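You operate a simulated robot arm through the tools that you are given. There is no shell and no other tool. Be economical: measure what you need, move in short steps, check, and stop when the job is done.

You are at the controls of a simulated robot arm. One attempt, no reset.

Task
Take the yellow lump from the top of the low table and leave it on the right bay of the screen rack. Take the white bucket and leave it on the top of the sample bench. Fetch the striped blue tub and set it on top of the green filter on the top of the test bench. Take the red brush and put it on the grey tile. Fetch the reject pan and set it on the top of the rim on the table. Put the green bag on the top of the store pallet away on the sack bench top. The order is free.
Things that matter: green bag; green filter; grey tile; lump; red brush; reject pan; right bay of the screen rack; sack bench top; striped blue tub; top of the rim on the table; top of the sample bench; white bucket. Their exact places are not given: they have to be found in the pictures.

The check looks at the end state, three seconds after you hand in, the way a careful person would. Anything else that was tipped, shoved, dropped, spilled or broken makes it a failure.

Robot
A 6-joint arm with a two-finger parallel gripper on a trunk, on a base that drives. Base frame: it is fixed to the floor where the robot stands at the start and does not move with it; the origin is under the middle of the robot, x ahead of it, y to its left, z up. Units: m, degrees, N and s.
With the tool pointing down near the work surface it reaches from about 0.12 to 0.52 m from the robot's upright axis, wherever it stands. Its first joint turns from -166.0 to 166.0 degrees. Places, roughly: green bag [-2.75, -4.5, 0.75]; green filter [-2.75, 7, 0.75]; grey tile (14x14x2 cm) [0.7, -2.1, 0.8]; lump [0.5, 0, 0.5]; red brush (10x6x10 cm) [1.1, -1.9, 0.3]; reject pan [1.5, -2, 0.5]; right bay of the screen rack (17x20 cm) [1.9, -2.1, 0.44]; sack bench top [2.8, 4.7, 0.7]; striped blue tub (5x5x5 cm) [-3.2, 3.9, 0.8]; top of the rim on the table (26x26 cm) [1.08, -0.36, 0.56]; top of the sample bench [-1.4, 6.7, 0.9]; white bucket [-2.5, 3.5, 0.25]. Payload 1.57 kg.
Tool frame: the origin (TCP) lies between the finger pads and is the grasp point; the fingertips stand 0.03 m ahead of it; z points along the fingers, y is the line along which they close. The gripper opens to 0.11 m. The fingers are 0.024 m wide and 0.012 m thick; the gripper's body (0.048 by 0.112 m) begins 0.078 m behind the TCP.
Orientation is that of the tool frame in the base frame, as a unit quaternion [w, x, y, z]. With the fingers straight down and closing along the base's y, the tool's x points along the base's -x, its y along +y and its z along -z.

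Tools
- The arm moves only by the tool arm_command. Its argument "targets" is a list that holds one entry, the list of rows, each a list of 7 numbers: the finger opening in m, from 0 to 0.11, then the shift along the tool's x, y, z in m, then the turn, a rotation vector about the tool's x, y, z in degrees. In form: [[[grip, x, y, z, ax, ay, az], ...]]. A call has 1 to 12 rows; each row is the pose to reach, as a shift and turn from the pose commanded when the call began, along the tool's axes at that moment. Each row takes 0.2 s and may step no farther than 0.05 m and 8.6 degrees from the row before; otherwise, or with a gripper value out of range, the whole call is refused. Where a pose cannot be reached the arm comes as near as it can. A force on the tool above 40 N (or 10 N above the force at the start of the call, whichever is more), or a blocked arm, ends the call early, and 0.2 s more pass. Each finger travels about 0.108 m/s and halts on what it meets, pressing with about 32 N; the grip force reading is that of the motor and also rises with nothing between the fingers. The clock runs only during rows and for 0.2 s after the last one: add rows that repeat a pose to give the fingers time. The reply holds the time, the measured pose of the TCP, the force on the tool along the base axes, the opening and the grip force, in the units named above and with some noise, with the torque about the TCP (base axes, N m) and any sound that the robot's microphone picked up, and new pictures: "show" is both (left out), scene, wrist or none.
- Cameras (640 x 400 px; columns grow to the right, rows downward): "scene" is now at [0.0521, 0.1077, 1.4325]; the picture's right is [-0.43, -0.90, 0.00], its down [-0.67, 0.32, -0.67] and it looks along [0.61, -0.29, -0.74] (base axes); focal length 292 px, centre (320, 200). "wrist" rides on the gripper at [0.07, 0.016, -0.141] in the tool frame; the picture's right is [-0.23, 0.97, 0.00], its down [-0.86, -0.20, -0.48] and it looks along [-0.47, -0.11, 0.88] (tool axes); focal length 222 px, centre (320, 200).
- lift_body(by): slides the trunk up (or, below 0, down) by that many m; the arm and the scene camera ride with it, the base frame stays. It gives what a move gives, with no picture.
- roll_base(legs): drives the robot by 1 to 6 legs, each [ahead, left, turn to the left] in m, m and degrees, along the robot's own axes; the way and the turn of a leg run together, so that a leg with both is an arc; at most 1.5 m and 180 degrees a leg. The arm and the cameras ride along, it lands a little off, and it stops where it bumps. It gives what a move gives, and a new picture of the scene camera.
- pan_tilt(pan, tilt): turns the head with the scene camera to pan (to the left, within 120 degrees either way) and tilt (down, from -29 to 69), counted from straight ahead of the robot. It gives what a move gives, and a new picture of the scene camera.
- pixel_to_xyz(camera, pixels): for up to 12 pixels [column, row] of the newest picture of that camera ("zoom" is the newest enlarged one), the place [x, y, z] in the base frame of the surface seen there, good to about 0.002 m. The clock stands still meanwhile.
- close_up(camera, box): a new picture of the part [left, top, right, bottom] of that camera's present view, enlarged. The clock stands still meanwhile.
- close_job(): hands the job in; it is judged then, once.

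Work in short steps. Measure before you move; look again where a grasp or a placing could have gone wrong, and mend it. You have 124 turns and 260 pictures in all, those below and enlarged ones among them. Open the gripper and draw the arm clear of the work before you hand the job in, unless the task says otherwise; then end with one line.

The tools are called as a command line: name --argument value ..., lists and objects as JSON in quotes. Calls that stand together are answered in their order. arm_command: Moves the arm, as the interface text tells. Its arguments: {"type":"object","properties":{"targets":{"type":"array"},"show":{"type":"string","enum":["both","scene","wrist","none"]}},"required":["targets"]} The other tools are called the same way: lift_body (by) slides the trunk up or down; roll_base (legs) drives the base; pan_tilt (pan, tilt) turns the head that bears the scene camera; pixel_to_xyz (camera, pixels) gives the place of the surface under pixels of a picture; close_up (camera, box) takes an enlarged picture of a part of a camera's view; close_job () hands the job in.

At the start:

```text
t: 0.0
tool_pos: [0.3464, -0.1303, 0.8022]
ee_rot: [0.0, 0.0, 1.0, -0.001]
wrist_force: [0.4, 0.0, 0.1]
ft_torque: [0.01, 0.0, 0.01]
grip_width: 0.1099
gripper_force: 0.1
trunk travel left (down, up): [-0.025, 0.565]
robot x, y, heading: [0.0026, -0.0015, -0.1]
head pan, tilt: [-25.3, 47.8]
```

scene: 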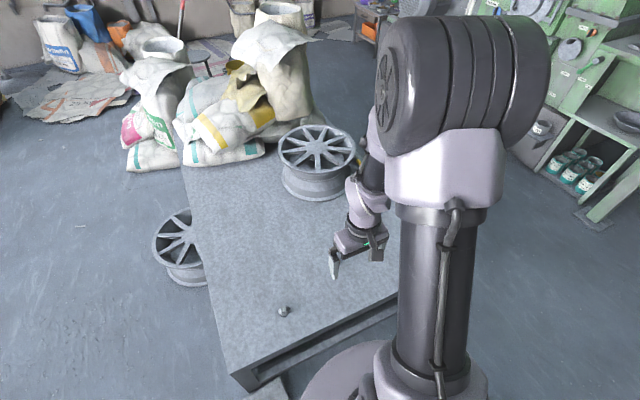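
wrist: 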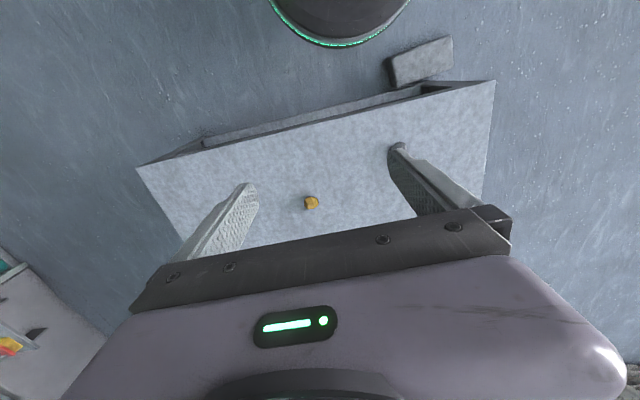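

The wrist picture shows the yellow lump at (311,203) on the low table; the scene shows a grey thing at (283,311) too. I measure both, and the rim.

pixel_to_xyz --camera "wrist" --pixels '[[311, 203], [311, 197], [305, 203], [318, 203], [330, 215], [300, 180]]'

pixel_to_xyz --camera "scene" --pixels '[[283, 311], [317, 148], [290, 160], [345, 160], [318, 130], [240, 360], [185, 175], [400, 290], [180, 235]]'

close_up --camera "wrist" --box '[270, 170, 350, 220]'

pan_tilt --pan -60 --tilt 30

```text
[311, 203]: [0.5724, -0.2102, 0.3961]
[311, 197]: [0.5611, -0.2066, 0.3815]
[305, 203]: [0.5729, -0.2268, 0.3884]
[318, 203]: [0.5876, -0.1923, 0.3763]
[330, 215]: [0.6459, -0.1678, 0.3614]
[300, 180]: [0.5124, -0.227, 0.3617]
```

```text
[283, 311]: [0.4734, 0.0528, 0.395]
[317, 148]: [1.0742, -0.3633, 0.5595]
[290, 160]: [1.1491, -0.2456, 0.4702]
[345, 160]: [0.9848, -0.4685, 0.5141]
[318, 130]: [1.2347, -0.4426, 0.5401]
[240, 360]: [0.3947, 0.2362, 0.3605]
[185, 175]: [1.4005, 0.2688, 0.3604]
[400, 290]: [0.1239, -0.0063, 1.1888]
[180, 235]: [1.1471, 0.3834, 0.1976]
```

```text
8.00 times, centred on (310, 195) of wrist
```

zoom: 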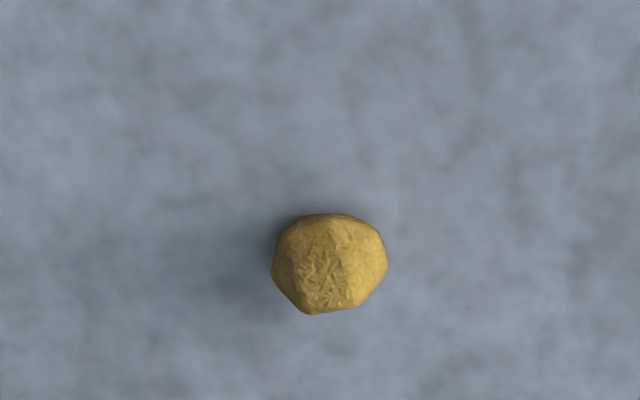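

```text
t: 1.0
tool_pos: [0.3454, -0.1317, 0.8023]
ee_rot: [0.0, 0.001, 1.0, 0.0]
wrist_force: [-0.4, -0.5, 0.2]
ft_torque: [0.03, 0.03, -0.02]
grip_width: 0.1098
gripper_force: 0.1
trunk travel left (down, up): [-0.025, 0.565]
robot x, y, heading: [-0.0015, 0.0008, -0.1]
head pan, tilt: [-60.0, 30.0]
```

scene: 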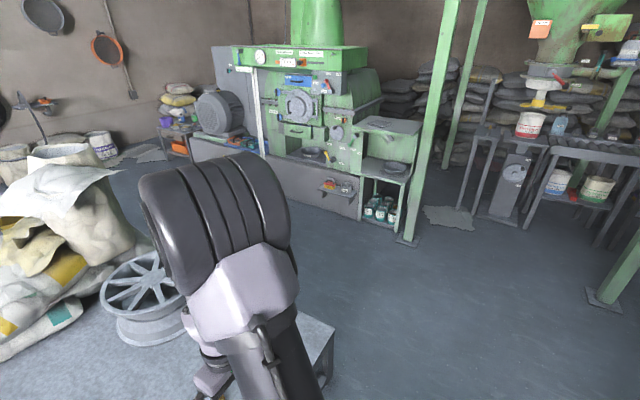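

I check clearance between robot base and table: wrist picture base edge at (335,45), table front edge at (330,115), the grey block at (420,60).

pixel_to_xyz --camera "wrist" --pixels '[[335, 43], [330, 118], [420, 60], [340, 90], [150, 168], [485, 85], [300, 30], [395, 20]]'

pan_tilt --pan -90 --tilt 20

```text
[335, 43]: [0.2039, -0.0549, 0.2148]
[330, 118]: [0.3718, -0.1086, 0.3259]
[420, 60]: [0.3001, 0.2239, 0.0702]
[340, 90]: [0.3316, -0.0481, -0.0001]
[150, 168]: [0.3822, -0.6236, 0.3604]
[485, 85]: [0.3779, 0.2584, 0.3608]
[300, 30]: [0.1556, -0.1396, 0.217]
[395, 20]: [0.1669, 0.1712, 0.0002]
```

```text
t: 1.9
tool_pos: [0.3463, -0.132, 0.8017]
ee_rot: [0.0, 0.001, 1.0, 0.0]
wrist_force: [-0.9, 0.4, -0.6]
ft_torque: [0.05, 0.02, 0.0]
grip_width: 0.1099
gripper_force: 0.1
trunk travel left (down, up): [-0.025, 0.565]
robot x, y, heading: [0.0013, 0.0003, -0.0]
head pan, tilt: [-90.0, 20.0]
```

scene: 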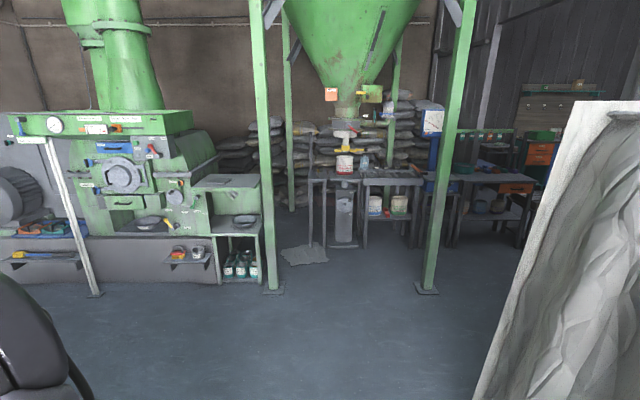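

The base front is at x≈0.21, the table front at 0.37, so I can drive ahead 0.12 and right 0.12 to bring the lump into reach.

roll_base --legs '[[0, -0.12, 0], [0.12, 0, 0]]'

pan_tilt --pan -35 --tilt 40

arm_command --targets '[[[0.11, 0, 0, 0, 0, 0, 0]]]' --show "wrist"

```text
t: 4.0
tool_pos: [0.4671, -0.2512, 0.8026]
ee_rot: [0.0, 0.0, 1.0, 0.0]
wrist_force: [0.6, 0.4, 0.3]
ft_torque: [0.02, 0.0, 0.01]
grip_width: 0.1101
gripper_force: 0.1
trunk travel left (down, up): [-0.025, 0.565]
robot x, y, heading: [0.1203, -0.1226, -0.2]
head pan, tilt: [-90.0, 20.0]
```

scene: 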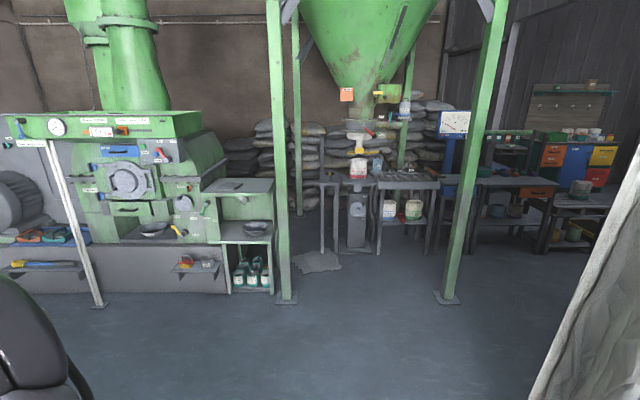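

```text
t: 5.3
tool_pos: [0.4676, -0.2519, 0.8025]
ee_rot: [-0.001, 0.0, 1.0, 0.0]
wrist_force: [0.5, 0.0, -0.5]
ft_torque: [0.0, -0.01, 0.02]
grip_width: 0.11
gripper_force: 0.1
trunk travel left (down, up): [-0.025, 0.565]
robot x, y, heading: [0.1207, -0.1192, -0.2]
head pan, tilt: [-35.0, 40.0]
```

scene: 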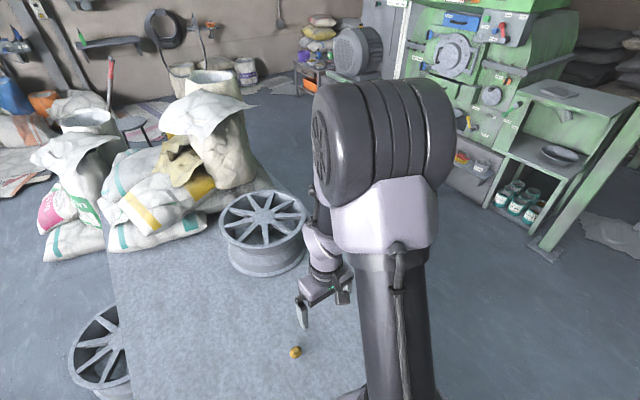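

```text
t: 5.7
tool_pos: [0.4676, -0.2519, 0.802]
ee_rot: [0.0, 0.0, 1.0, 0.0]
wrist_force: [-0.5, -0.1, 0.4]
ft_torque: [-0.01, -0.02, 0.0]
grip_width: 0.1101
gripper_force: 0.0
trunk travel left (down, up): [-0.025, 0.565]
robot x, y, heading: [0.1219, -0.1185, -0.1]
head pan, tilt: [-35.0, 40.0]
```

wrist: 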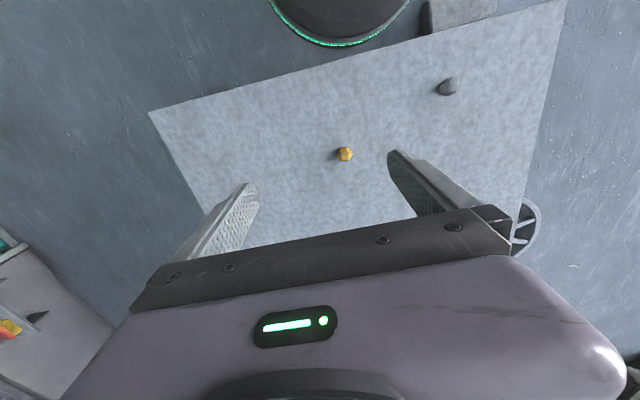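

The lump at wrist (345,154) is at about (0.575,-0.21). I move over it and descend to z≈0.50.

arm_command --targets '[[[0.11, -0.02, 0.01, 0.04, 0, 0, 0], [0.11, -0.04, 0.02, 0.08, 0, 0, 0], [0.11, -0.06, 0.03, 0.12, 0, 0, 0], [0.11, -0.08, 0.035, 0.16, 0, 0, 0], [0.11, -0.1, 0.04, 0.2, 0, 0, 0], [0.11, -0.107, 0.042, 0.245, 0, 0, 0], [0.11, -0.107, 0.042, 0.29, 0, 0, 0], [0.11, -0.107, 0.042, 0.31, 0, 0, 0]]]' --show "wrist"

```text
t: 7.5
tool_pos: [0.5737, -0.2096, 0.4915]
ee_rot: [0.001, 0.001, 1.0, 0.0]
wrist_force: [-0.4, -0.8, -0.1]
ft_torque: [-0.03, 0.01, 0.04]
grip_width: 0.11
gripper_force: 0.0
trunk travel left (down, up): [-0.025, 0.565]
robot x, y, heading: [0.1193, -0.1194, -0.2]
head pan, tilt: [-35.0, 40.0]
```

wrist: 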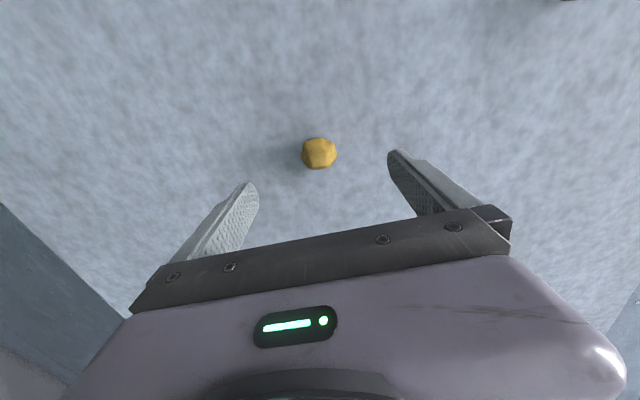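

pixel_to_xyz --camera "wrist" --pixels '[[319, 153], [319, 140], [319, 166], [304, 153], [335, 153]]'

```text
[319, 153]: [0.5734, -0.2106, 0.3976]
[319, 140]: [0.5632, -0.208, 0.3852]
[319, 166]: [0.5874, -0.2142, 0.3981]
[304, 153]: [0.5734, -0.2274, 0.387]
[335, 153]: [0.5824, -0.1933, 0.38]
```

The lump spans x 0.56–0.59, y −0.228…−0.193, top 0.398; fingertips lead the TCP by 0.03, so I descend to TCP z≈0.394 and close.

arm_command --targets '[[[0.11, 0, 0, 0.04, 0, 0, 0], [0.09, -0.002, 0, 0.08, 0, 0, 0], [0.08, -0.002, 0, 0.097, 0, 0, 0], [0.06, -0.002, 0, 0.097, 0, 0, 0], [0.02, -0.002, 0, 0.097, 0, 0, 0], [0.02, -0.002, 0, 0.097, 0, 0, 0], [0.02, -0.002, 0, 0.097, 0, 0, 0], [0.02, -0.002, 0, 0.06, 0, 0, 0], [0.02, -0.002, 0, 0.02, 0, 0, 0]]]' --show "wrist"

```text
t: 9.5
tool_pos: [0.5748, -0.2098, 0.4695]
ee_rot: [0.0, 0.001, 1.0, 0.0]
wrist_force: [-0.5, -0.8, -0.6]
ft_torque: [0.0, 0.02, 0.01]
grip_width: 0.0439
gripper_force: 31.8
trunk travel left (down, up): [-0.025, 0.565]
robot x, y, heading: [0.1205, -0.1216, -0.2]
head pan, tilt: [-35.0, 40.0]
```

wrist: 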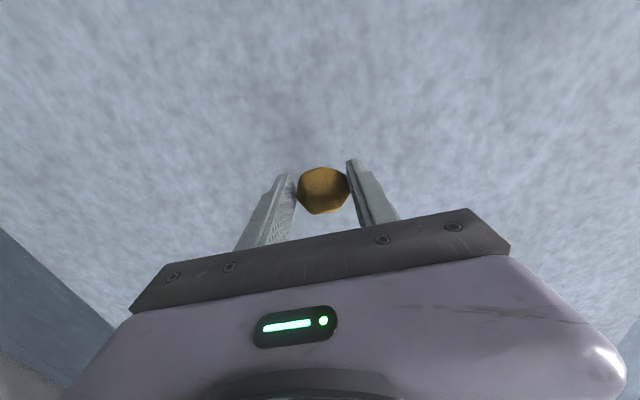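

The lump is held (opening 0.044). I lift, draw the arm back, and then look around.

arm_command --targets '[[[0.02, 0, 0, -0.05, 0, 0, 0], [0.02, 0, 0, -0.1, 0, 0, 0], [0.02, 0, 0, -0.15, 0, 0, 0], [0.02, 0.03, 0, -0.19, 0, 0, 0], [0.02, 0.06, 0, -0.23, 0, 0, 0], [0.02, 0.09, 0, -0.27, 0, 0, 0], [0.02, 0.12, 0, -0.31, 0, 0, 0], [0.02, 0.15, 0, -0.35, 0, 0, 0]]]' --show "none"

roll_base --legs '[[-0.25, 0, 0], [0, -0.9, 0], [0, 0, -60]]'

pan_tilt --pan 30 --tilt 25

```text
t: 11.3
tool_pos: [0.4268, -0.213, 0.8206]
ee_rot: [0.0, 0.001, 1.0, 0.0]
wrist_force: [1.1, -0.7, -0.3]
ft_torque: [0.02, 0.0, 0.02]
grip_width: 0.0439
gripper_force: 31.6
trunk travel left (down, up): [-0.025, 0.565]
robot x, y, heading: [0.1211, -0.1191, 0.1]
head pan, tilt: [-35.0, 40.0]
```

```text
t: 20.2
tool_pos: [-0.064, -1.3463, 0.8201]
ee_rot: [0.0, 0.505, 0.863, 0.0]
wrist_force: [-0.4, 0.5, -0.8]
ft_torque: [0.01, -0.03, 0.02]
grip_width: 0.0432
gripper_force: 32.1
trunk travel left (down, up): [-0.025, 0.565]
robot x, y, heading: [-0.1309, -1.0317, -60.8]
head pan, tilt: [-35.0, 40.0]
```

scene: 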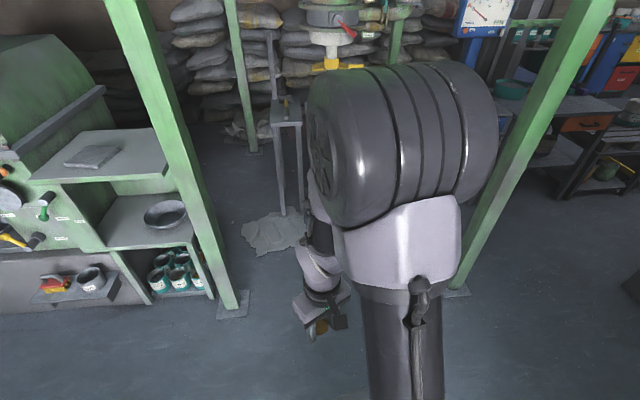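

```text
t: 21.6
tool_pos: [-0.0637, -1.3475, 0.8212]
ee_rot: [0.0, 0.505, 0.863, -0.001]
wrist_force: [-0.3, 0.1, -0.9]
ft_torque: [-0.02, 0.01, 0.02]
grip_width: 0.0433
gripper_force: 31.8
trunk travel left (down, up): [-0.025, 0.565]
robot x, y, heading: [-0.1345, -1.0348, -60.6]
head pan, tilt: [30.0, 25.0]
```

scene: 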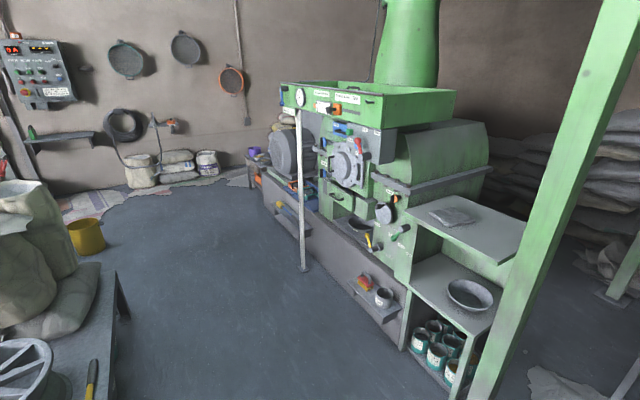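

I see the grey tile (452,215), pans (470,293) and (360,226), items on a ledge (365,283)/(383,297). I measure these.

pixel_to_xyz --camera "scene" --pixels '[[452, 215], [470, 293], [360, 226], [365, 283], [383, 297], [385, 212], [430, 290], [500, 235], [480, 335], [290, 205], [350, 285]]'

close_up --camera "scene" --box '[260, 160, 420, 260]'

close_up --camera "scene" --box '[330, 250, 530, 375]'

```text
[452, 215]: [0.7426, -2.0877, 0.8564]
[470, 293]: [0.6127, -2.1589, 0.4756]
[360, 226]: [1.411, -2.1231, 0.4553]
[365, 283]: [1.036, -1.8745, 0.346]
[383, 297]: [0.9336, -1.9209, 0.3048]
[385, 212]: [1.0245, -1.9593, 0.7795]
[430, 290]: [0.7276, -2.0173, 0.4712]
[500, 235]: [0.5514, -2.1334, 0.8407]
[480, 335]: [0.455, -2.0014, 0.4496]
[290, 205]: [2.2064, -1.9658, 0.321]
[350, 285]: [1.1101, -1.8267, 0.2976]
```

```text
4.00 times, centred on (340, 210) of scene
```

zoom: 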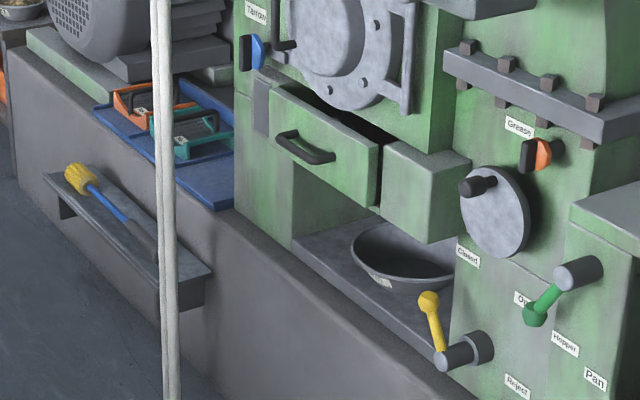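

```text
3.20 times, centred on (430, 312) of scene
```

zoom: 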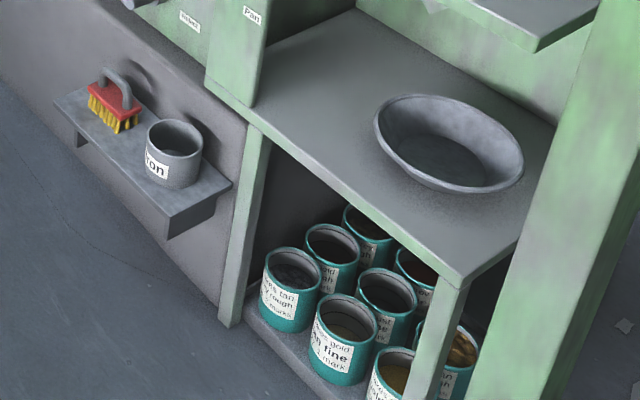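

The rack is the blue one around (1.9,-2.1) with orange and teal screens; the reject pan sits under the drawer at (1.41,-2.12). I turn to face the machine (heading −90) and drive along toward it.

pixel_to_xyz --camera "scene" --pixels '[[303, 268], [300, 200], [298, 130], [110, 330], [84, 395]]'

roll_base --legs '[[0, 0, -29.4], [0.15, 0, 0], [0, 0.9, 0], [0, 0.75, 0]]'

pan_tilt --pan 25 --tilt 40

```text
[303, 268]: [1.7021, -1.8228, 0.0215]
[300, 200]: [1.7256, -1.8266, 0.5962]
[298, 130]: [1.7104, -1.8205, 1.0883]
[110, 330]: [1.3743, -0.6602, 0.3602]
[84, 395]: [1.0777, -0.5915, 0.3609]
```

```text
t: 32.2
tool_pos: [1.358, -1.5192, 0.8196]
ee_rot: [0.0, 0.709, 0.705, 0.0]
wrist_force: [0.6, 0.3, -0.4]
ft_torque: [0.02, -0.02, -0.01]
grip_width: 0.0434
gripper_force: 31.8
trunk travel left (down, up): [-0.025, 0.565]
robot x, y, heading: [1.4519, -1.2146, -90.5]
head pan, tilt: [30.0, 25.0]
```

scene: 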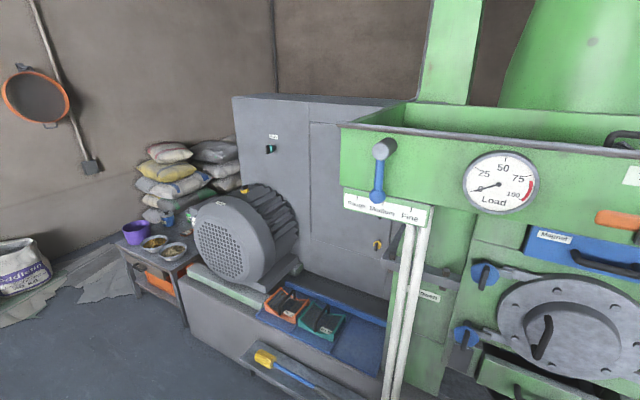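

```text
t: 32.9
tool_pos: [1.3584, -1.5182, 0.8198]
ee_rot: [0.0, 0.709, 0.705, 0.001]
wrist_force: [0.2, -0.3, -1.0]
ft_torque: [0.02, -0.01, 0.01]
grip_width: 0.0431
gripper_force: 31.9
trunk travel left (down, up): [-0.025, 0.565]
robot x, y, heading: [1.4541, -1.2126, -90.2]
head pan, tilt: [25.0, 40.0]
```

scene: 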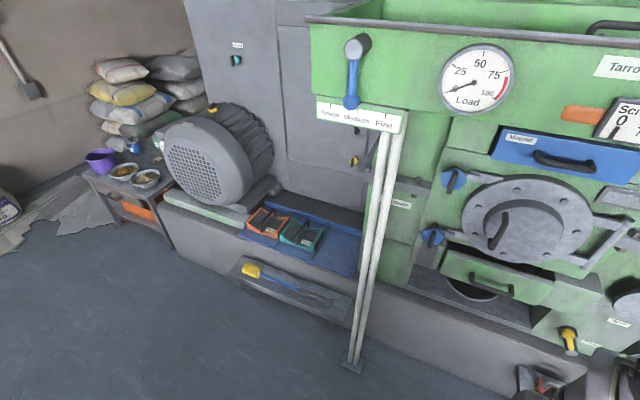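

I see the empty right bay at (343,252) between the teal screen and the post pair. I zoom in and measure.

close_up --camera "scene" --box '[220, 180, 400, 292]'

pixel_to_xyz --camera "scene" --pixels '[[343, 252], [325, 262], [356, 273], [330, 225], [365, 240], [303, 235], [268, 222], [372, 230], [362, 362], [250, 150], [275, 180], [470, 290]]'

```text
3.56 times, centred on (310, 236) of scene
```

zoom: 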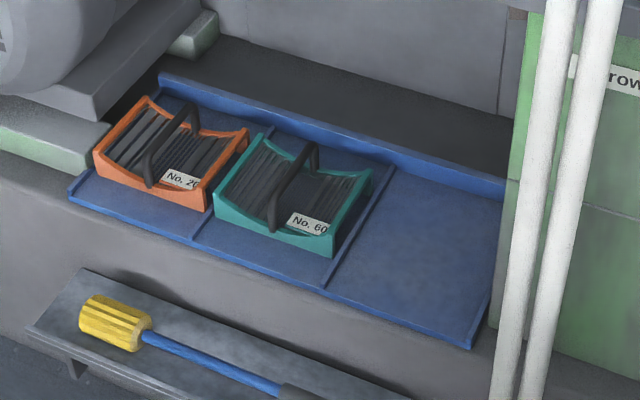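

```text
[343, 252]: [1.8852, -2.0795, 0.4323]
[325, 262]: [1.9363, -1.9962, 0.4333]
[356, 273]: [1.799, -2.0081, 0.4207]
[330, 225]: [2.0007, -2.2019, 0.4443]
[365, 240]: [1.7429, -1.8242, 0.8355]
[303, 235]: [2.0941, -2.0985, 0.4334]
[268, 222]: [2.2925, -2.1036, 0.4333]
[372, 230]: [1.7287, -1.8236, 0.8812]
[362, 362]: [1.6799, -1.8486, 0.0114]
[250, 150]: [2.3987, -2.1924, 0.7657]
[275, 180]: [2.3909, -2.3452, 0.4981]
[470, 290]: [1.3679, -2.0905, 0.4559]
```

Bay centre ≈(1.88,-2.09), floor z 0.432. I check the ledge's front edge and the overhanging trough and post clearance.

pixel_to_xyz --camera "scene" --pixels '[[235, 270], [290, 303], [335, 320], [315, 60], [318, 100], [318, 110], [400, 110], [350, 100], [240, 245], [480, 70], [310, 20]]'

pixel_to_xyz --camera "zoom" --pixels '[[395, 165], [325, 285], [470, 345], [500, 195], [420, 270]]'

```text
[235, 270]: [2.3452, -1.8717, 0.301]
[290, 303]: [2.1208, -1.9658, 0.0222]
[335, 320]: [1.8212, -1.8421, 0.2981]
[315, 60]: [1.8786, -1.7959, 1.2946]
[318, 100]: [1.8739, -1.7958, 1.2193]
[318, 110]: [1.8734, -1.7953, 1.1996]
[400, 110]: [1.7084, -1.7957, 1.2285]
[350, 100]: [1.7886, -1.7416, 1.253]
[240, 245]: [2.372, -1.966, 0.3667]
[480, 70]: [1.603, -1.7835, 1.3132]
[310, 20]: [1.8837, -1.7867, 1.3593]
```

```text
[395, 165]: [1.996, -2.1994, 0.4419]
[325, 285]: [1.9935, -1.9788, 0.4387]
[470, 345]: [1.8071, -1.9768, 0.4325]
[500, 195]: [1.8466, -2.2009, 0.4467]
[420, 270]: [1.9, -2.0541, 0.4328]
```

Bay spans x 1.81–1.99, y −2.20…−1.975. I lower the tool to 0.67, then drive to about (2.05,-1.58), keeping clear of the trough at x<1.88.

arm_command --targets '[[[0.02, 0, 0, 0.05, 0, 0, 0], [0.02, 0, 0, 0.1, 0, 0, 0], [0.02, 0, 0, 0.15, 0, 0, 0]]]' --show "none"

roll_base --legs '[[0, 0.6, 0], [0.36, 0, 0]]'

pan_tilt --pan 15 --tilt 55

```text
t: 33.7
tool_pos: [1.3587, -1.5191, 0.6688]
ee_rot: [0.0, 0.71, 0.705, 0.0]
wrist_force: [-0.1, 0.1, -0.3]
ft_torque: [-0.01, -0.02, 0.01]
grip_width: 0.0433
gripper_force: 32.1
trunk travel left (down, up): [-0.025, 0.565]
robot x, y, heading: [1.4499, -1.2126, -90.6]
head pan, tilt: [25.0, 40.0]
```

```text
t: 39.1
tool_pos: [1.9671, -1.892, 0.6692]
ee_rot: [0.0, 0.71, 0.704, 0.001]
wrist_force: [0.3, -0.3, -0.5]
ft_torque: [-0.01, 0.0, -0.01]
grip_width: 0.043
gripper_force: 32.2
trunk travel left (down, up): [-0.025, 0.565]
robot x, y, heading: [2.06, -1.5837, -90.4]
head pan, tilt: [25.0, 40.0]
```

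scene: 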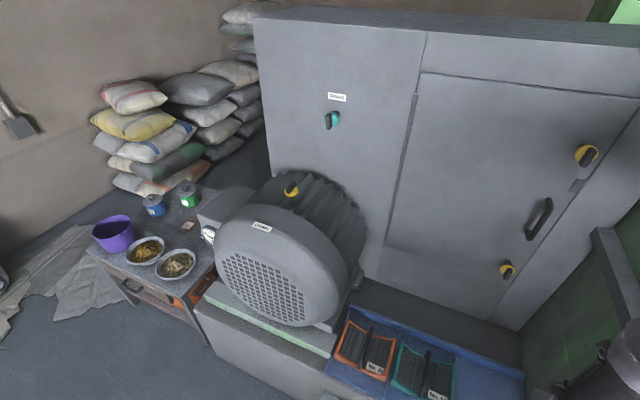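

```text
t: 39.9
tool_pos: [1.9674, -1.8902, 0.669]
ee_rot: [0.001, 0.71, 0.704, 0.0]
wrist_force: [-0.3, 0.0, -0.6]
ft_torque: [0.01, 0.02, 0.0]
grip_width: 0.0431
gripper_force: 32.0
trunk travel left (down, up): [-0.025, 0.565]
robot x, y, heading: [2.0624, -1.5867, -90.5]
head pan, tilt: [15.0, 55.0]
```

scene: 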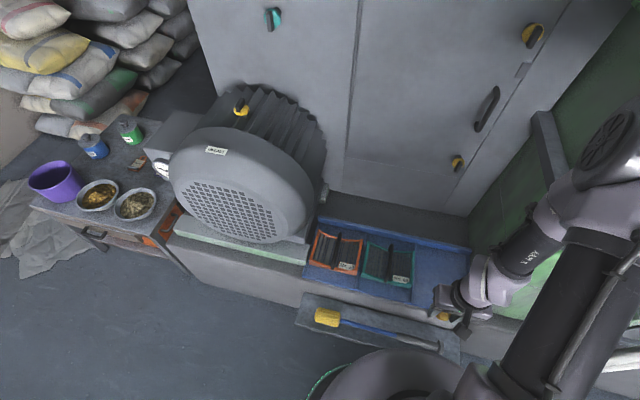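

Arm is clear of the trough. I move over (1.915,-2.05) and go down to z≈0.52.

arm_command --targets '[[[0.02, -0.04, -0.013, 0, 0, 0, 0], [0.02, -0.08, -0.026, 0, 0, 0, 0], [0.02, -0.12, -0.039, 0, 0, 0, 0], [0.02, -0.16, -0.052, 0, 0, 0, 0], [0.02, -0.16, -0.052, 0.05, 0, 0, 0], [0.02, -0.16, -0.052, 0.1, 0, 0, 0], [0.02, -0.16, -0.052, 0.15, 0, 0, 0]]]'

```text
t: 41.5
tool_pos: [1.9153, -2.0489, 0.5201]
ee_rot: [0.0, 0.711, 0.704, 0.0]
wrist_force: [0.0, 0.1, -0.9]
ft_torque: [-0.01, -0.03, 0.04]
grip_width: 0.0429
gripper_force: 32.5
trunk travel left (down, up): [-0.025, 0.565]
robot x, y, heading: [2.0622, -1.5868, -90.4]
head pan, tilt: [15.0, 55.0]
```

scene: 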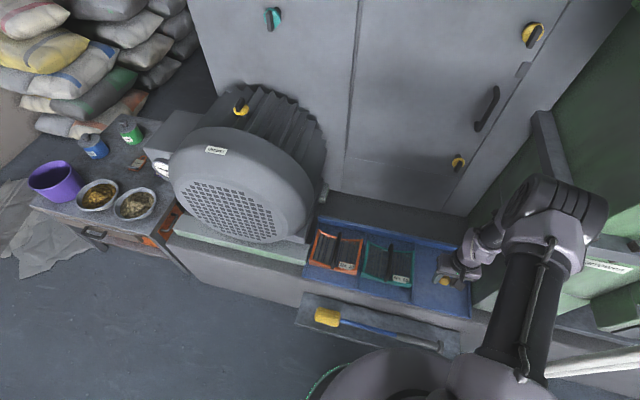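
wrist: 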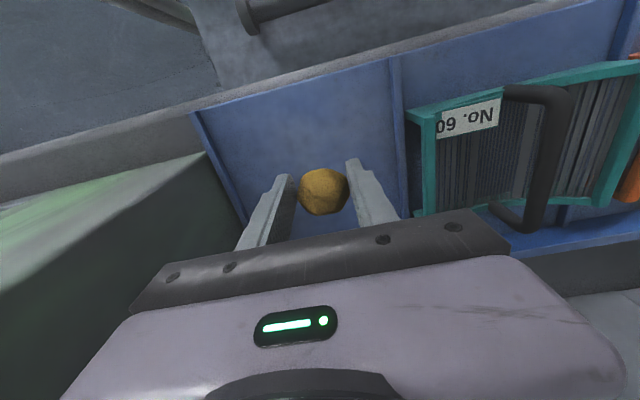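

Over the bay, centred. I lower 0.052, open to 0.075, and rise.

arm_command --targets '[[[0.02, 0, 0, 0.03, 0, 0, 0], [0.02, 0, 0, 0.051, 0, 0, 0], [0.05, 0, 0, 0.051, 0, 0, 0], [0.075, 0, 0, 0.051, 0, 0, 0], [0.075, 0, 0, 0.051, 0, 0, 0], [0.075, 0, 0, 0.01, 0, 0, 0], [0.075, 0, 0, -0.04, 0, 0, 0], [0.075, 0, 0, -0.09, 0, 0, 0], [0.075, 0, 0, -0.14, 0, 0, 0]]]' --show "wrist"

```text
t: 43.5
tool_pos: [1.9162, -2.049, 0.6605]
ee_rot: [0.0, 0.71, 0.704, 0.0]
wrist_force: [0.7, -0.3, 0.8]
ft_torque: [-0.02, 0.02, 0.0]
grip_width: 0.0747
gripper_force: 0.1
trunk travel left (down, up): [-0.025, 0.565]
robot x, y, heading: [2.0634, -1.5864, -90.2]
head pan, tilt: [15.0, 55.0]
```

wrist: 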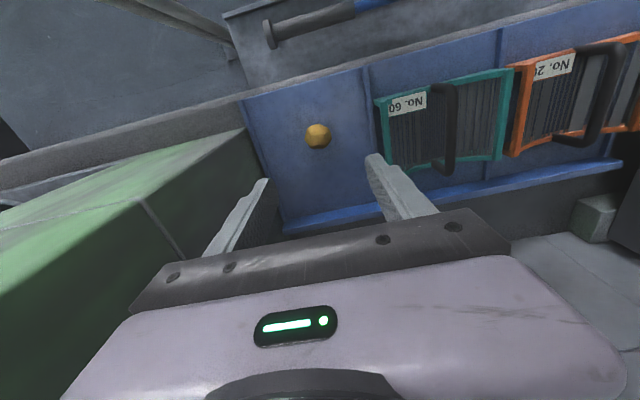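

The lump is in the right bay (318,135). I retract the arm, back off, and move right in front of the reject pan for a look.

arm_command --targets '[[[0.075, 0.04, 0.013, 0, 0, 0, 0], [0.075, 0.08, 0.026, 0, 0, 0, 0], [0.075, 0.12, 0.039, 0, 0, 0, 0], [0.075, 0.16, 0.05, 0, 0, 0, 0], [0.075, 0.19, 0.05, 0, 0, 0, 0]]]' --show "none"

roll_base --legs '[[-0.36, 0, 0], [0, -0.55, 0]]'

pan_tilt --pan 8 --tilt 50

```text
t: 44.7
tool_pos: [1.9647, -1.8613, 0.6584]
ee_rot: [0.0, 0.71, 0.704, 0.0]
wrist_force: [1.1, -0.3, 0.4]
ft_torque: [0.0, 0.01, -0.05]
grip_width: 0.0749
gripper_force: 0.0
trunk travel left (down, up): [-0.025, 0.565]
robot x, y, heading: [2.0618, -1.586, -90.6]
head pan, tilt: [15.0, 55.0]
```

```text
t: 49.8
tool_pos: [1.4223, -1.4879, 0.6588]
ee_rot: [0.0, 0.714, 0.7, -0.001]
wrist_force: [0.0, 0.9, 0.6]
ft_torque: [-0.02, 0.01, -0.03]
grip_width: 0.075
gripper_force: 0.1
trunk travel left (down, up): [-0.025, 0.565]
robot x, y, heading: [1.5244, -1.212, -91.2]
head pan, tilt: [15.0, 55.0]
```

scene: 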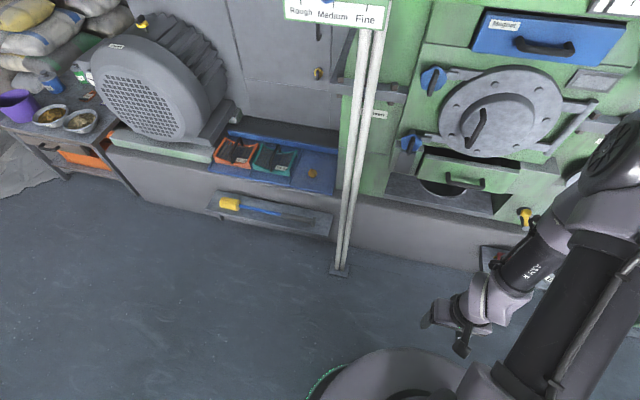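

```text
t: 50.5
tool_pos: [1.422, -1.4875, 0.6591]
ee_rot: [0.0, 0.713, 0.701, 0.001]
wrist_force: [-0.3, 0.4, -0.5]
ft_torque: [0.0, -0.01, 0.02]
grip_width: 0.075
gripper_force: 0.0
trunk travel left (down, up): [-0.025, 0.565]
robot x, y, heading: [1.5291, -1.2133, -90.8]
head pan, tilt: [8.0, 50.0]
```

scene: 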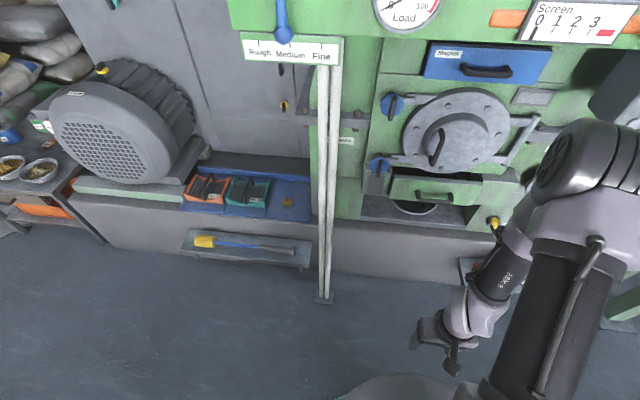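

I zoom on the alcove around (415,205) and measure its geometry.

close_up --camera "scene" --box '[350, 150, 510, 250]'

pixel_to_xyz --camera "zoom" --pixels '[[260, 235], [265, 255], [190, 215], [350, 215], [160, 150], [480, 190], [280, 205], [60, 280], [440, 310], [260, 270], [300, 188], [585, 290]]'

```text
4.00 times, centred on (430, 200) of scene
```

zoom: 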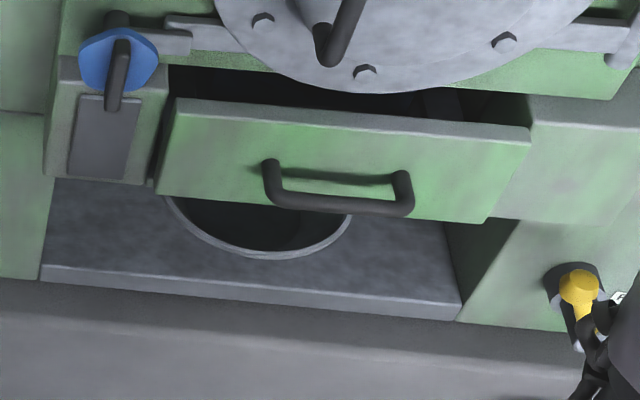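

```text
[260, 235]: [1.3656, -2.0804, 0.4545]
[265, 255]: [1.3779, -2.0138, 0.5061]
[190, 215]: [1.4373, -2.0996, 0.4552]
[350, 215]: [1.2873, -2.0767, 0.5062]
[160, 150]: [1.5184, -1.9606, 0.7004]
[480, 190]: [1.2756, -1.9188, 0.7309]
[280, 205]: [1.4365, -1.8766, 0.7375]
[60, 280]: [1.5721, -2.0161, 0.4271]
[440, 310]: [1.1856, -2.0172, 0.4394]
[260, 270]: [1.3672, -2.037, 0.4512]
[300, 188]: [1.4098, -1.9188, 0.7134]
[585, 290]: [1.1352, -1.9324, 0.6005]
```

I need the drawer's bottom height versus the pan's rim; I measure the drawer face's lower edge, rim points, and side wall.

pixel_to_xyz --camera "zoom" --pixels '[[160, 190], [230, 196], [480, 215], [172, 205], [180, 218], [225, 246], [310, 246], [340, 230], [110, 175], [460, 270], [260, 215], [235, 212]]'

lift_body --by -0.025

```text
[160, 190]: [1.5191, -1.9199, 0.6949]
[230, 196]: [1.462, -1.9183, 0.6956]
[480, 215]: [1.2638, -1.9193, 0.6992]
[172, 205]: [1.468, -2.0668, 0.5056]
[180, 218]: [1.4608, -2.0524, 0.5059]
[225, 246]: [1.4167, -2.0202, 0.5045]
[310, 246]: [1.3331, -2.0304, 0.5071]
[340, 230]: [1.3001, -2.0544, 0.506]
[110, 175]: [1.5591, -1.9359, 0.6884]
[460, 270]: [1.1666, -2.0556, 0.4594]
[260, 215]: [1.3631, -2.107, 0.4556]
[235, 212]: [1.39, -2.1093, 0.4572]
```

```text
t: 51.2
tool_pos: [1.424, -1.4875, 0.6338]
ee_rot: [0.0, 0.713, 0.701, -0.001]
wrist_force: [0.2, -0.2, 0.1]
ft_torque: [-0.01, 0.03, -0.04]
grip_width: 0.0749
gripper_force: 0.0
trunk travel left (down, up): [0.0, 0.59]
robot x, y, heading: [1.5209, -1.2155, -91.1]
head pan, tilt: [8.0, 50.0]
```

Pan: rim circle centre (1.38,-2.113), R 0.10, rim z 0.506, drawer bottom z 0.695. I will pinch the front rim with the tool pitched ~38° below horizontal; first roll the tool 90° while reaching out.

arm_command --targets '[[[0.075, -0.012, 0, 0, 0, 0, 8.2], [0.075, -0.024, 0, 0, 0, 0, 16.4], [0.075, -0.036, 0, 0, 0, 0, 24.6], [0.075, -0.048, 0, 0, 0, 0, 32.8], [0.075, -0.06, 0, 0, 0, 0, 41], [0.075, -0.072, 0, 0, 0, 0, 49.2], [0.06, -0.084, 0, 0, 0, 0, 57.4], [0.06, -0.096, 0, 0, 0, 0, 65.6], [0.06, -0.108, 0, 0, 0, 0, 73.8], [0.06, -0.12, 0, 0, 0, 0, 82], [0.06, -0.13, 0, 0, 0, 0, 89]]]' --show "none"

arm_command --targets '[[[0.06, 0, 0, 0, -8.2, 0, 0], [0.06, 0, 0, 0, -16.4, 0, 0], [0.06, 0, 0, 0, -24.6, 0, 0], [0.06, 0, 0, 0, -32.8, 0, 0], [0.06, 0, 0, 0, -41, 0, 0], [0.06, 0, 0, 0, -47, 0, 0], [0.06, 0, 0, 0, -52, 0, 0]]]'

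```text
t: 53.6
tool_pos: [1.42, -1.6167, 0.6341]
ee_rot: [-0.001, 1.0, -0.002, 0.0]
wrist_force: [0.4, 0.3, -0.3]
ft_torque: [-0.01, 0.01, -0.01]
grip_width: 0.0604
gripper_force: 0.1
trunk travel left (down, up): [0.0, 0.59]
robot x, y, heading: [1.5208, -1.2116, -91.1]
head pan, tilt: [8.0, 50.0]
```

```text
t: 55.2
tool_pos: [1.4204, -1.6176, 0.6338]
ee_rot: [0.439, 0.898, 0.0, 0.0]
wrist_force: [0.1, -0.1, 0.6]
ft_torque: [0.01, 0.02, -0.01]
grip_width: 0.0601
gripper_force: 0.1
out of reach, approached as far as the arm can: row 1
trunk travel left (down, up): [0.0, 0.59]
robot x, y, heading: [1.5191, -1.2125, -90.9]
head pan, tilt: [8.0, 50.0]
```

scene: 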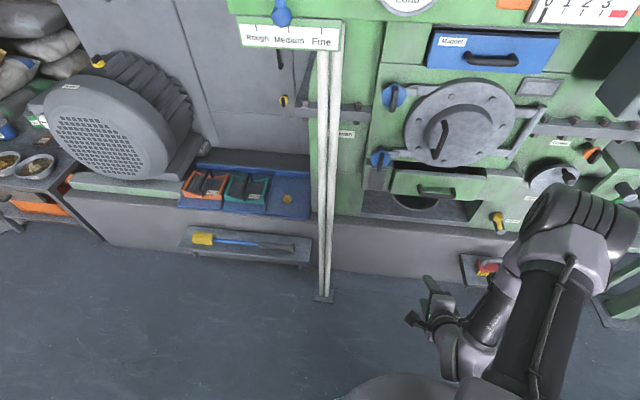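
wrist: 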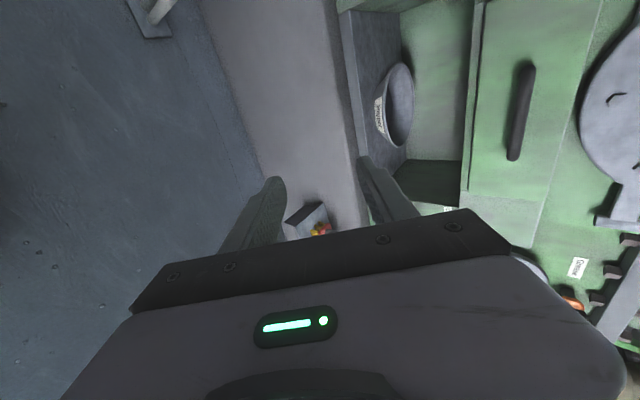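

The pose was reached, and the wrist view shows the pan (395,105) with its label. I zoom and measure its wall.

close_up --camera "wrist" --box '[330, 40, 460, 170]'

pixel_to_xyz --camera "wrist" --pixels '[[384, 100], [380, 105], [376, 106], [374, 112], [400, 105], [366, 110], [470, 100], [383, 80], [385, 130]]'

```text
3.08 times, centred on (395, 105) of wrist
```

zoom: 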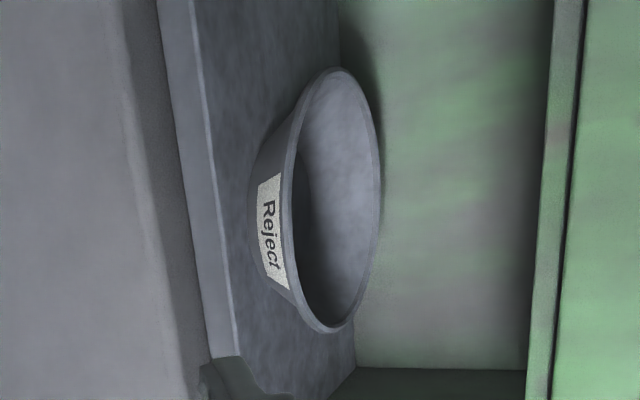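

```text
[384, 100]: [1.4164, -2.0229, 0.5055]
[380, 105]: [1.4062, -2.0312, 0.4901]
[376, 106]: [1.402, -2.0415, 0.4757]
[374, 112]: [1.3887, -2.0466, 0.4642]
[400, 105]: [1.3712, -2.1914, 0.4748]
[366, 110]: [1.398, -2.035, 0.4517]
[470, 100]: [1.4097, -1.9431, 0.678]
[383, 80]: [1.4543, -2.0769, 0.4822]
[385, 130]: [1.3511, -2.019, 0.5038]
```

Wall slope ≈52°, shelf edge at y −2.017. I drive forward 0.33 and 0.035 to the right, then fine-align the tool.

roll_base --legs '[[0.33, -0.035, 0]]'

arm_command --targets '[[[0.045, 0, 0, 0, 0, 0, 0], [0.045, 0, 0, 0, 0, 0, 0]]]' --show "wrist"

```text
t: 57.2
tool_pos: [1.3799, -1.9169, 0.63]
ee_rot: [0.429, 0.903, -0.007, 0.001]
wrist_force: [0.6, 1.0, -4.4]
ft_torque: [-0.26, 0.08, 0.04]
grip_width: 0.06
gripper_force: 0.0
trunk travel left (down, up): [0.0, 0.59]
robot x, y, heading: [1.4851, -1.5186, -91.6]
head pan, tilt: [8.0, 50.0]
stopped in leg 1: the force on the tool passed its limit at 111 N (the readings are from after the stop); the commanded pose is now the measured one
```

scene: 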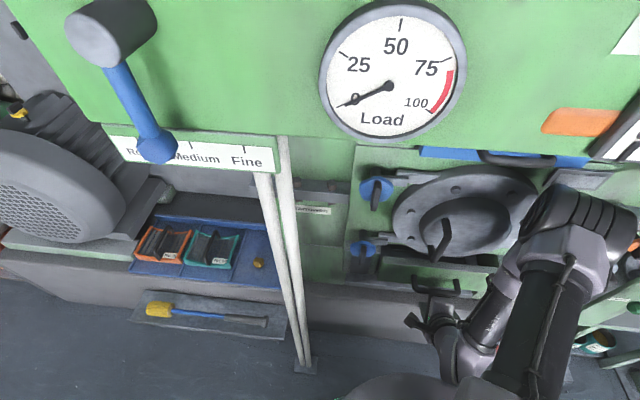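

```text
t: 57.8
tool_pos: [1.3806, -1.9168, 0.6302]
ee_rot: [0.429, 0.903, -0.007, 0.0]
wrist_force: [0.1, 2.3, -4.0]
ft_torque: [-0.32, 0.05, 0.03]
grip_width: 0.0449
gripper_force: 0.0
trunk travel left (down, up): [0.0, 0.59]
robot x, y, heading: [1.483, -1.5204, -91.5]
head pan, tilt: [8.0, 50.0]
```

wrist: 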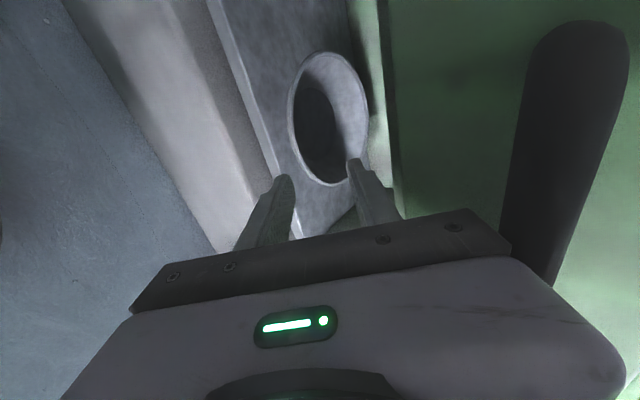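

I forgot the tool was still at z 0.63: the gripper body touched the drawer handle. I back off 0.06 and lower the tool, then check the drawer.

roll_base --legs '[[-0.07, 0, 0]]'

pixel_to_xyz --camera "scene" --pixels '[[440, 275], [400, 270], [430, 290], [385, 272], [435, 230]]'

close_up --camera "scene" --box '[330, 180, 530, 305]'

```text
t: 58.8
tool_pos: [1.3822, -1.8477, 0.6302]
ee_rot: [0.429, 0.903, -0.006, 0.001]
wrist_force: [-0.3, -0.7, 0.4]
ft_torque: [0.02, 0.02, 0.01]
grip_width: 0.0448
gripper_force: 0.0
trunk travel left (down, up): [0.0, 0.59]
robot x, y, heading: [1.4813, -1.4504, -91.2]
head pan, tilt: [8.0, 50.0]
```

scene: 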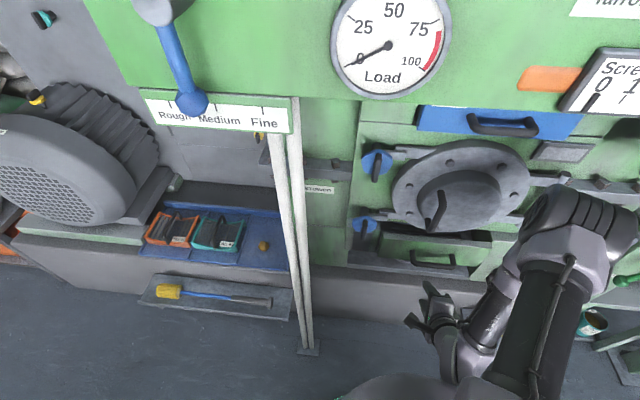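

```text
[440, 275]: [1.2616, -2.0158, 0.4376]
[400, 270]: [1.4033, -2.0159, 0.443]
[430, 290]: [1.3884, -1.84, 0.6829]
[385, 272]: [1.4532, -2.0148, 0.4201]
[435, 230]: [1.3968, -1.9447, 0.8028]
```

```text
3.20 times, centred on (430, 242) of scene
```

zoom: 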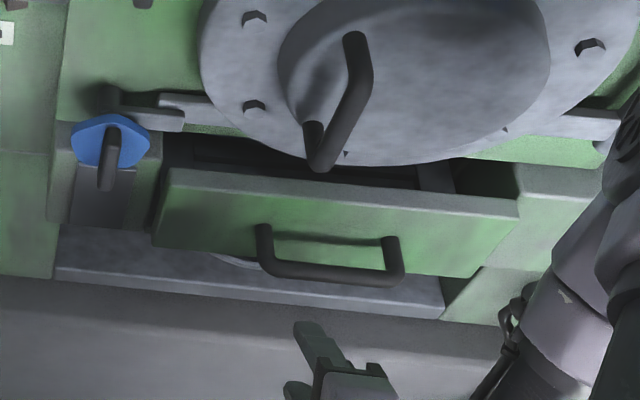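

pixel_to_xyz --camera "zoom" --pixels '[[200, 215], [430, 240], [330, 270], [220, 257], [250, 264], [180, 230]]'

```text
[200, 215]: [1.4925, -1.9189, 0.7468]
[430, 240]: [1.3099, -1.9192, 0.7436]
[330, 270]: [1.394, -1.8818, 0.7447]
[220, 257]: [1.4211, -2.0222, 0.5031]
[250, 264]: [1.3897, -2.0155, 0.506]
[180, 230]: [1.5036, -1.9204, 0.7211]
```

The drawer and pan are unmoved (−1.919; rim 0.506). I lower the tool to z≈0.572, then drive 0.085 ahead onto the approach line.

arm_command --targets '[[[0.045, 0, -0.0225, 0.018, 0, 0, 0], [0.045, 0, -0.045, 0.0367, 0, 0, 0]]]' --show "none"

roll_base --legs '[[0.085, 0, 0]]'

arm_command --targets '[[[0.045, 0, 0, 0, 0, 0, 0]]]' --show "wrist"

```text
t: 59.4
tool_pos: [1.3819, -1.8473, 0.572]
ee_rot: [0.428, 0.904, -0.006, 0.001]
wrist_force: [0.3, 0.6, -0.1]
ft_torque: [0.03, 0.03, -0.02]
grip_width: 0.0448
gripper_force: 0.0
trunk travel left (down, up): [0.0, 0.59]
robot x, y, heading: [1.4829, -1.4518, -91.5]
head pan, tilt: [8.0, 50.0]
```

```text
t: 60.5
tool_pos: [1.3787, -1.9308, 0.573]
ee_rot: [0.429, 0.903, -0.006, 0.001]
wrist_force: [-0.7, -0.2, 0.2]
ft_torque: [0.01, 0.01, 0.0]
grip_width: 0.045
gripper_force: 0.2
trunk travel left (down, up): [0.0, 0.59]
robot x, y, heading: [1.4818, -1.5381, -91.2]
head pan, tilt: [8.0, 50.0]
```

scene: 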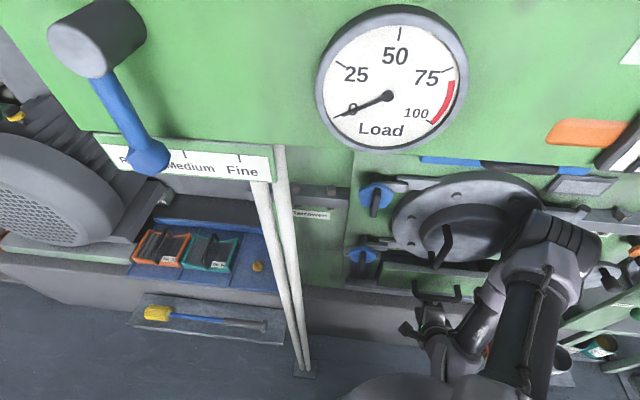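

```text
t: 60.9
tool_pos: [1.3792, -1.9313, 0.5714]
ee_rot: [0.429, 0.903, -0.007, 0.001]
wrist_force: [-0.5, -0.2, 0.2]
ft_torque: [0.0, -0.03, 0.01]
grip_width: 0.0451
gripper_force: 0.0
trunk travel left (down, up): [0.0, 0.59]
robot x, y, heading: [1.4815, -1.532, -91.3]
head pan, tilt: [8.0, 50.0]
```

wrist: 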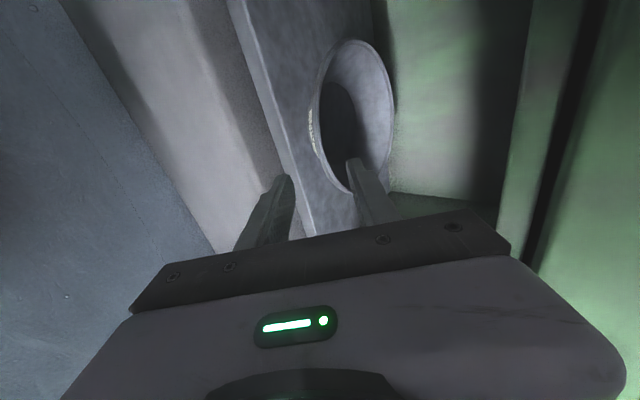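

On the approach line. I advance 0.095 along the fingers and check before closing.

arm_command --targets '[[[0.045, 0, 0, 0.03, 0, 0, 0], [0.045, 0, 0, 0.06, 0, 0, 0], [0.045, 0, 0, 0.08, 0, 0, 0], [0.045, 0, 0, 0.097, 0, 0, 0]]]'

close_up --camera "wrist" --box '[230, 60, 430, 260]'

```text
t: 62.1
tool_pos: [1.3579, -1.9928, 0.5236]
ee_rot: [0.441, 0.897, -0.024, -0.007]
wrist_force: [-0.7, 0.2, 0.0]
ft_torque: [-0.01, 0.02, -0.03]
grip_width: 0.045
gripper_force: 0.1
trunk travel left (down, up): [0.0, 0.59]
robot x, y, heading: [1.4761, -1.5258, -92.4]
head pan, tilt: [8.0, 50.0]
stopped in row 4: the arm was blocked; the commanded pose is now the measured one
```

scene: 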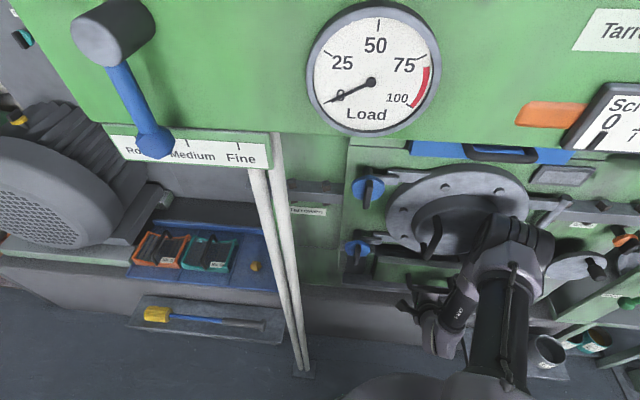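
wrist: 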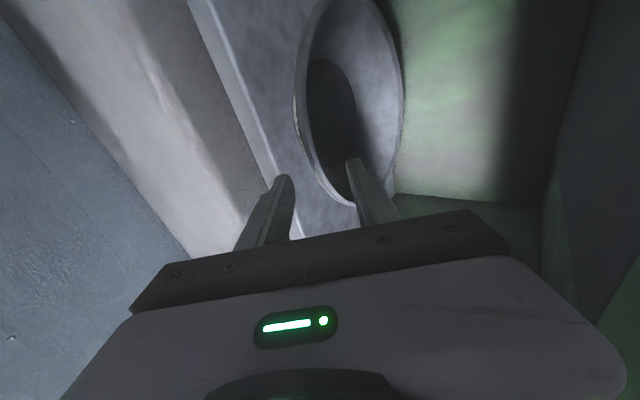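

```text
2.00 times, centred on (330, 160) of wrist
```

zoom: 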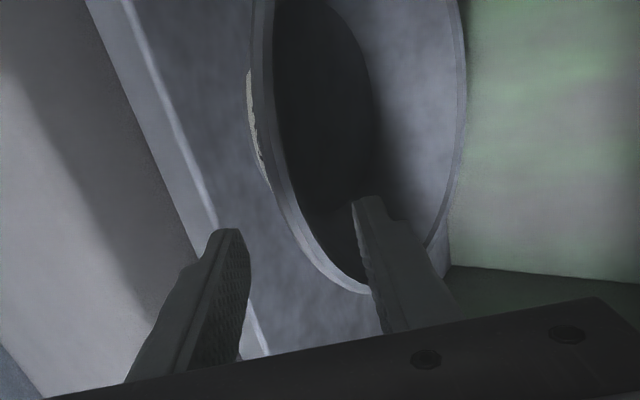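

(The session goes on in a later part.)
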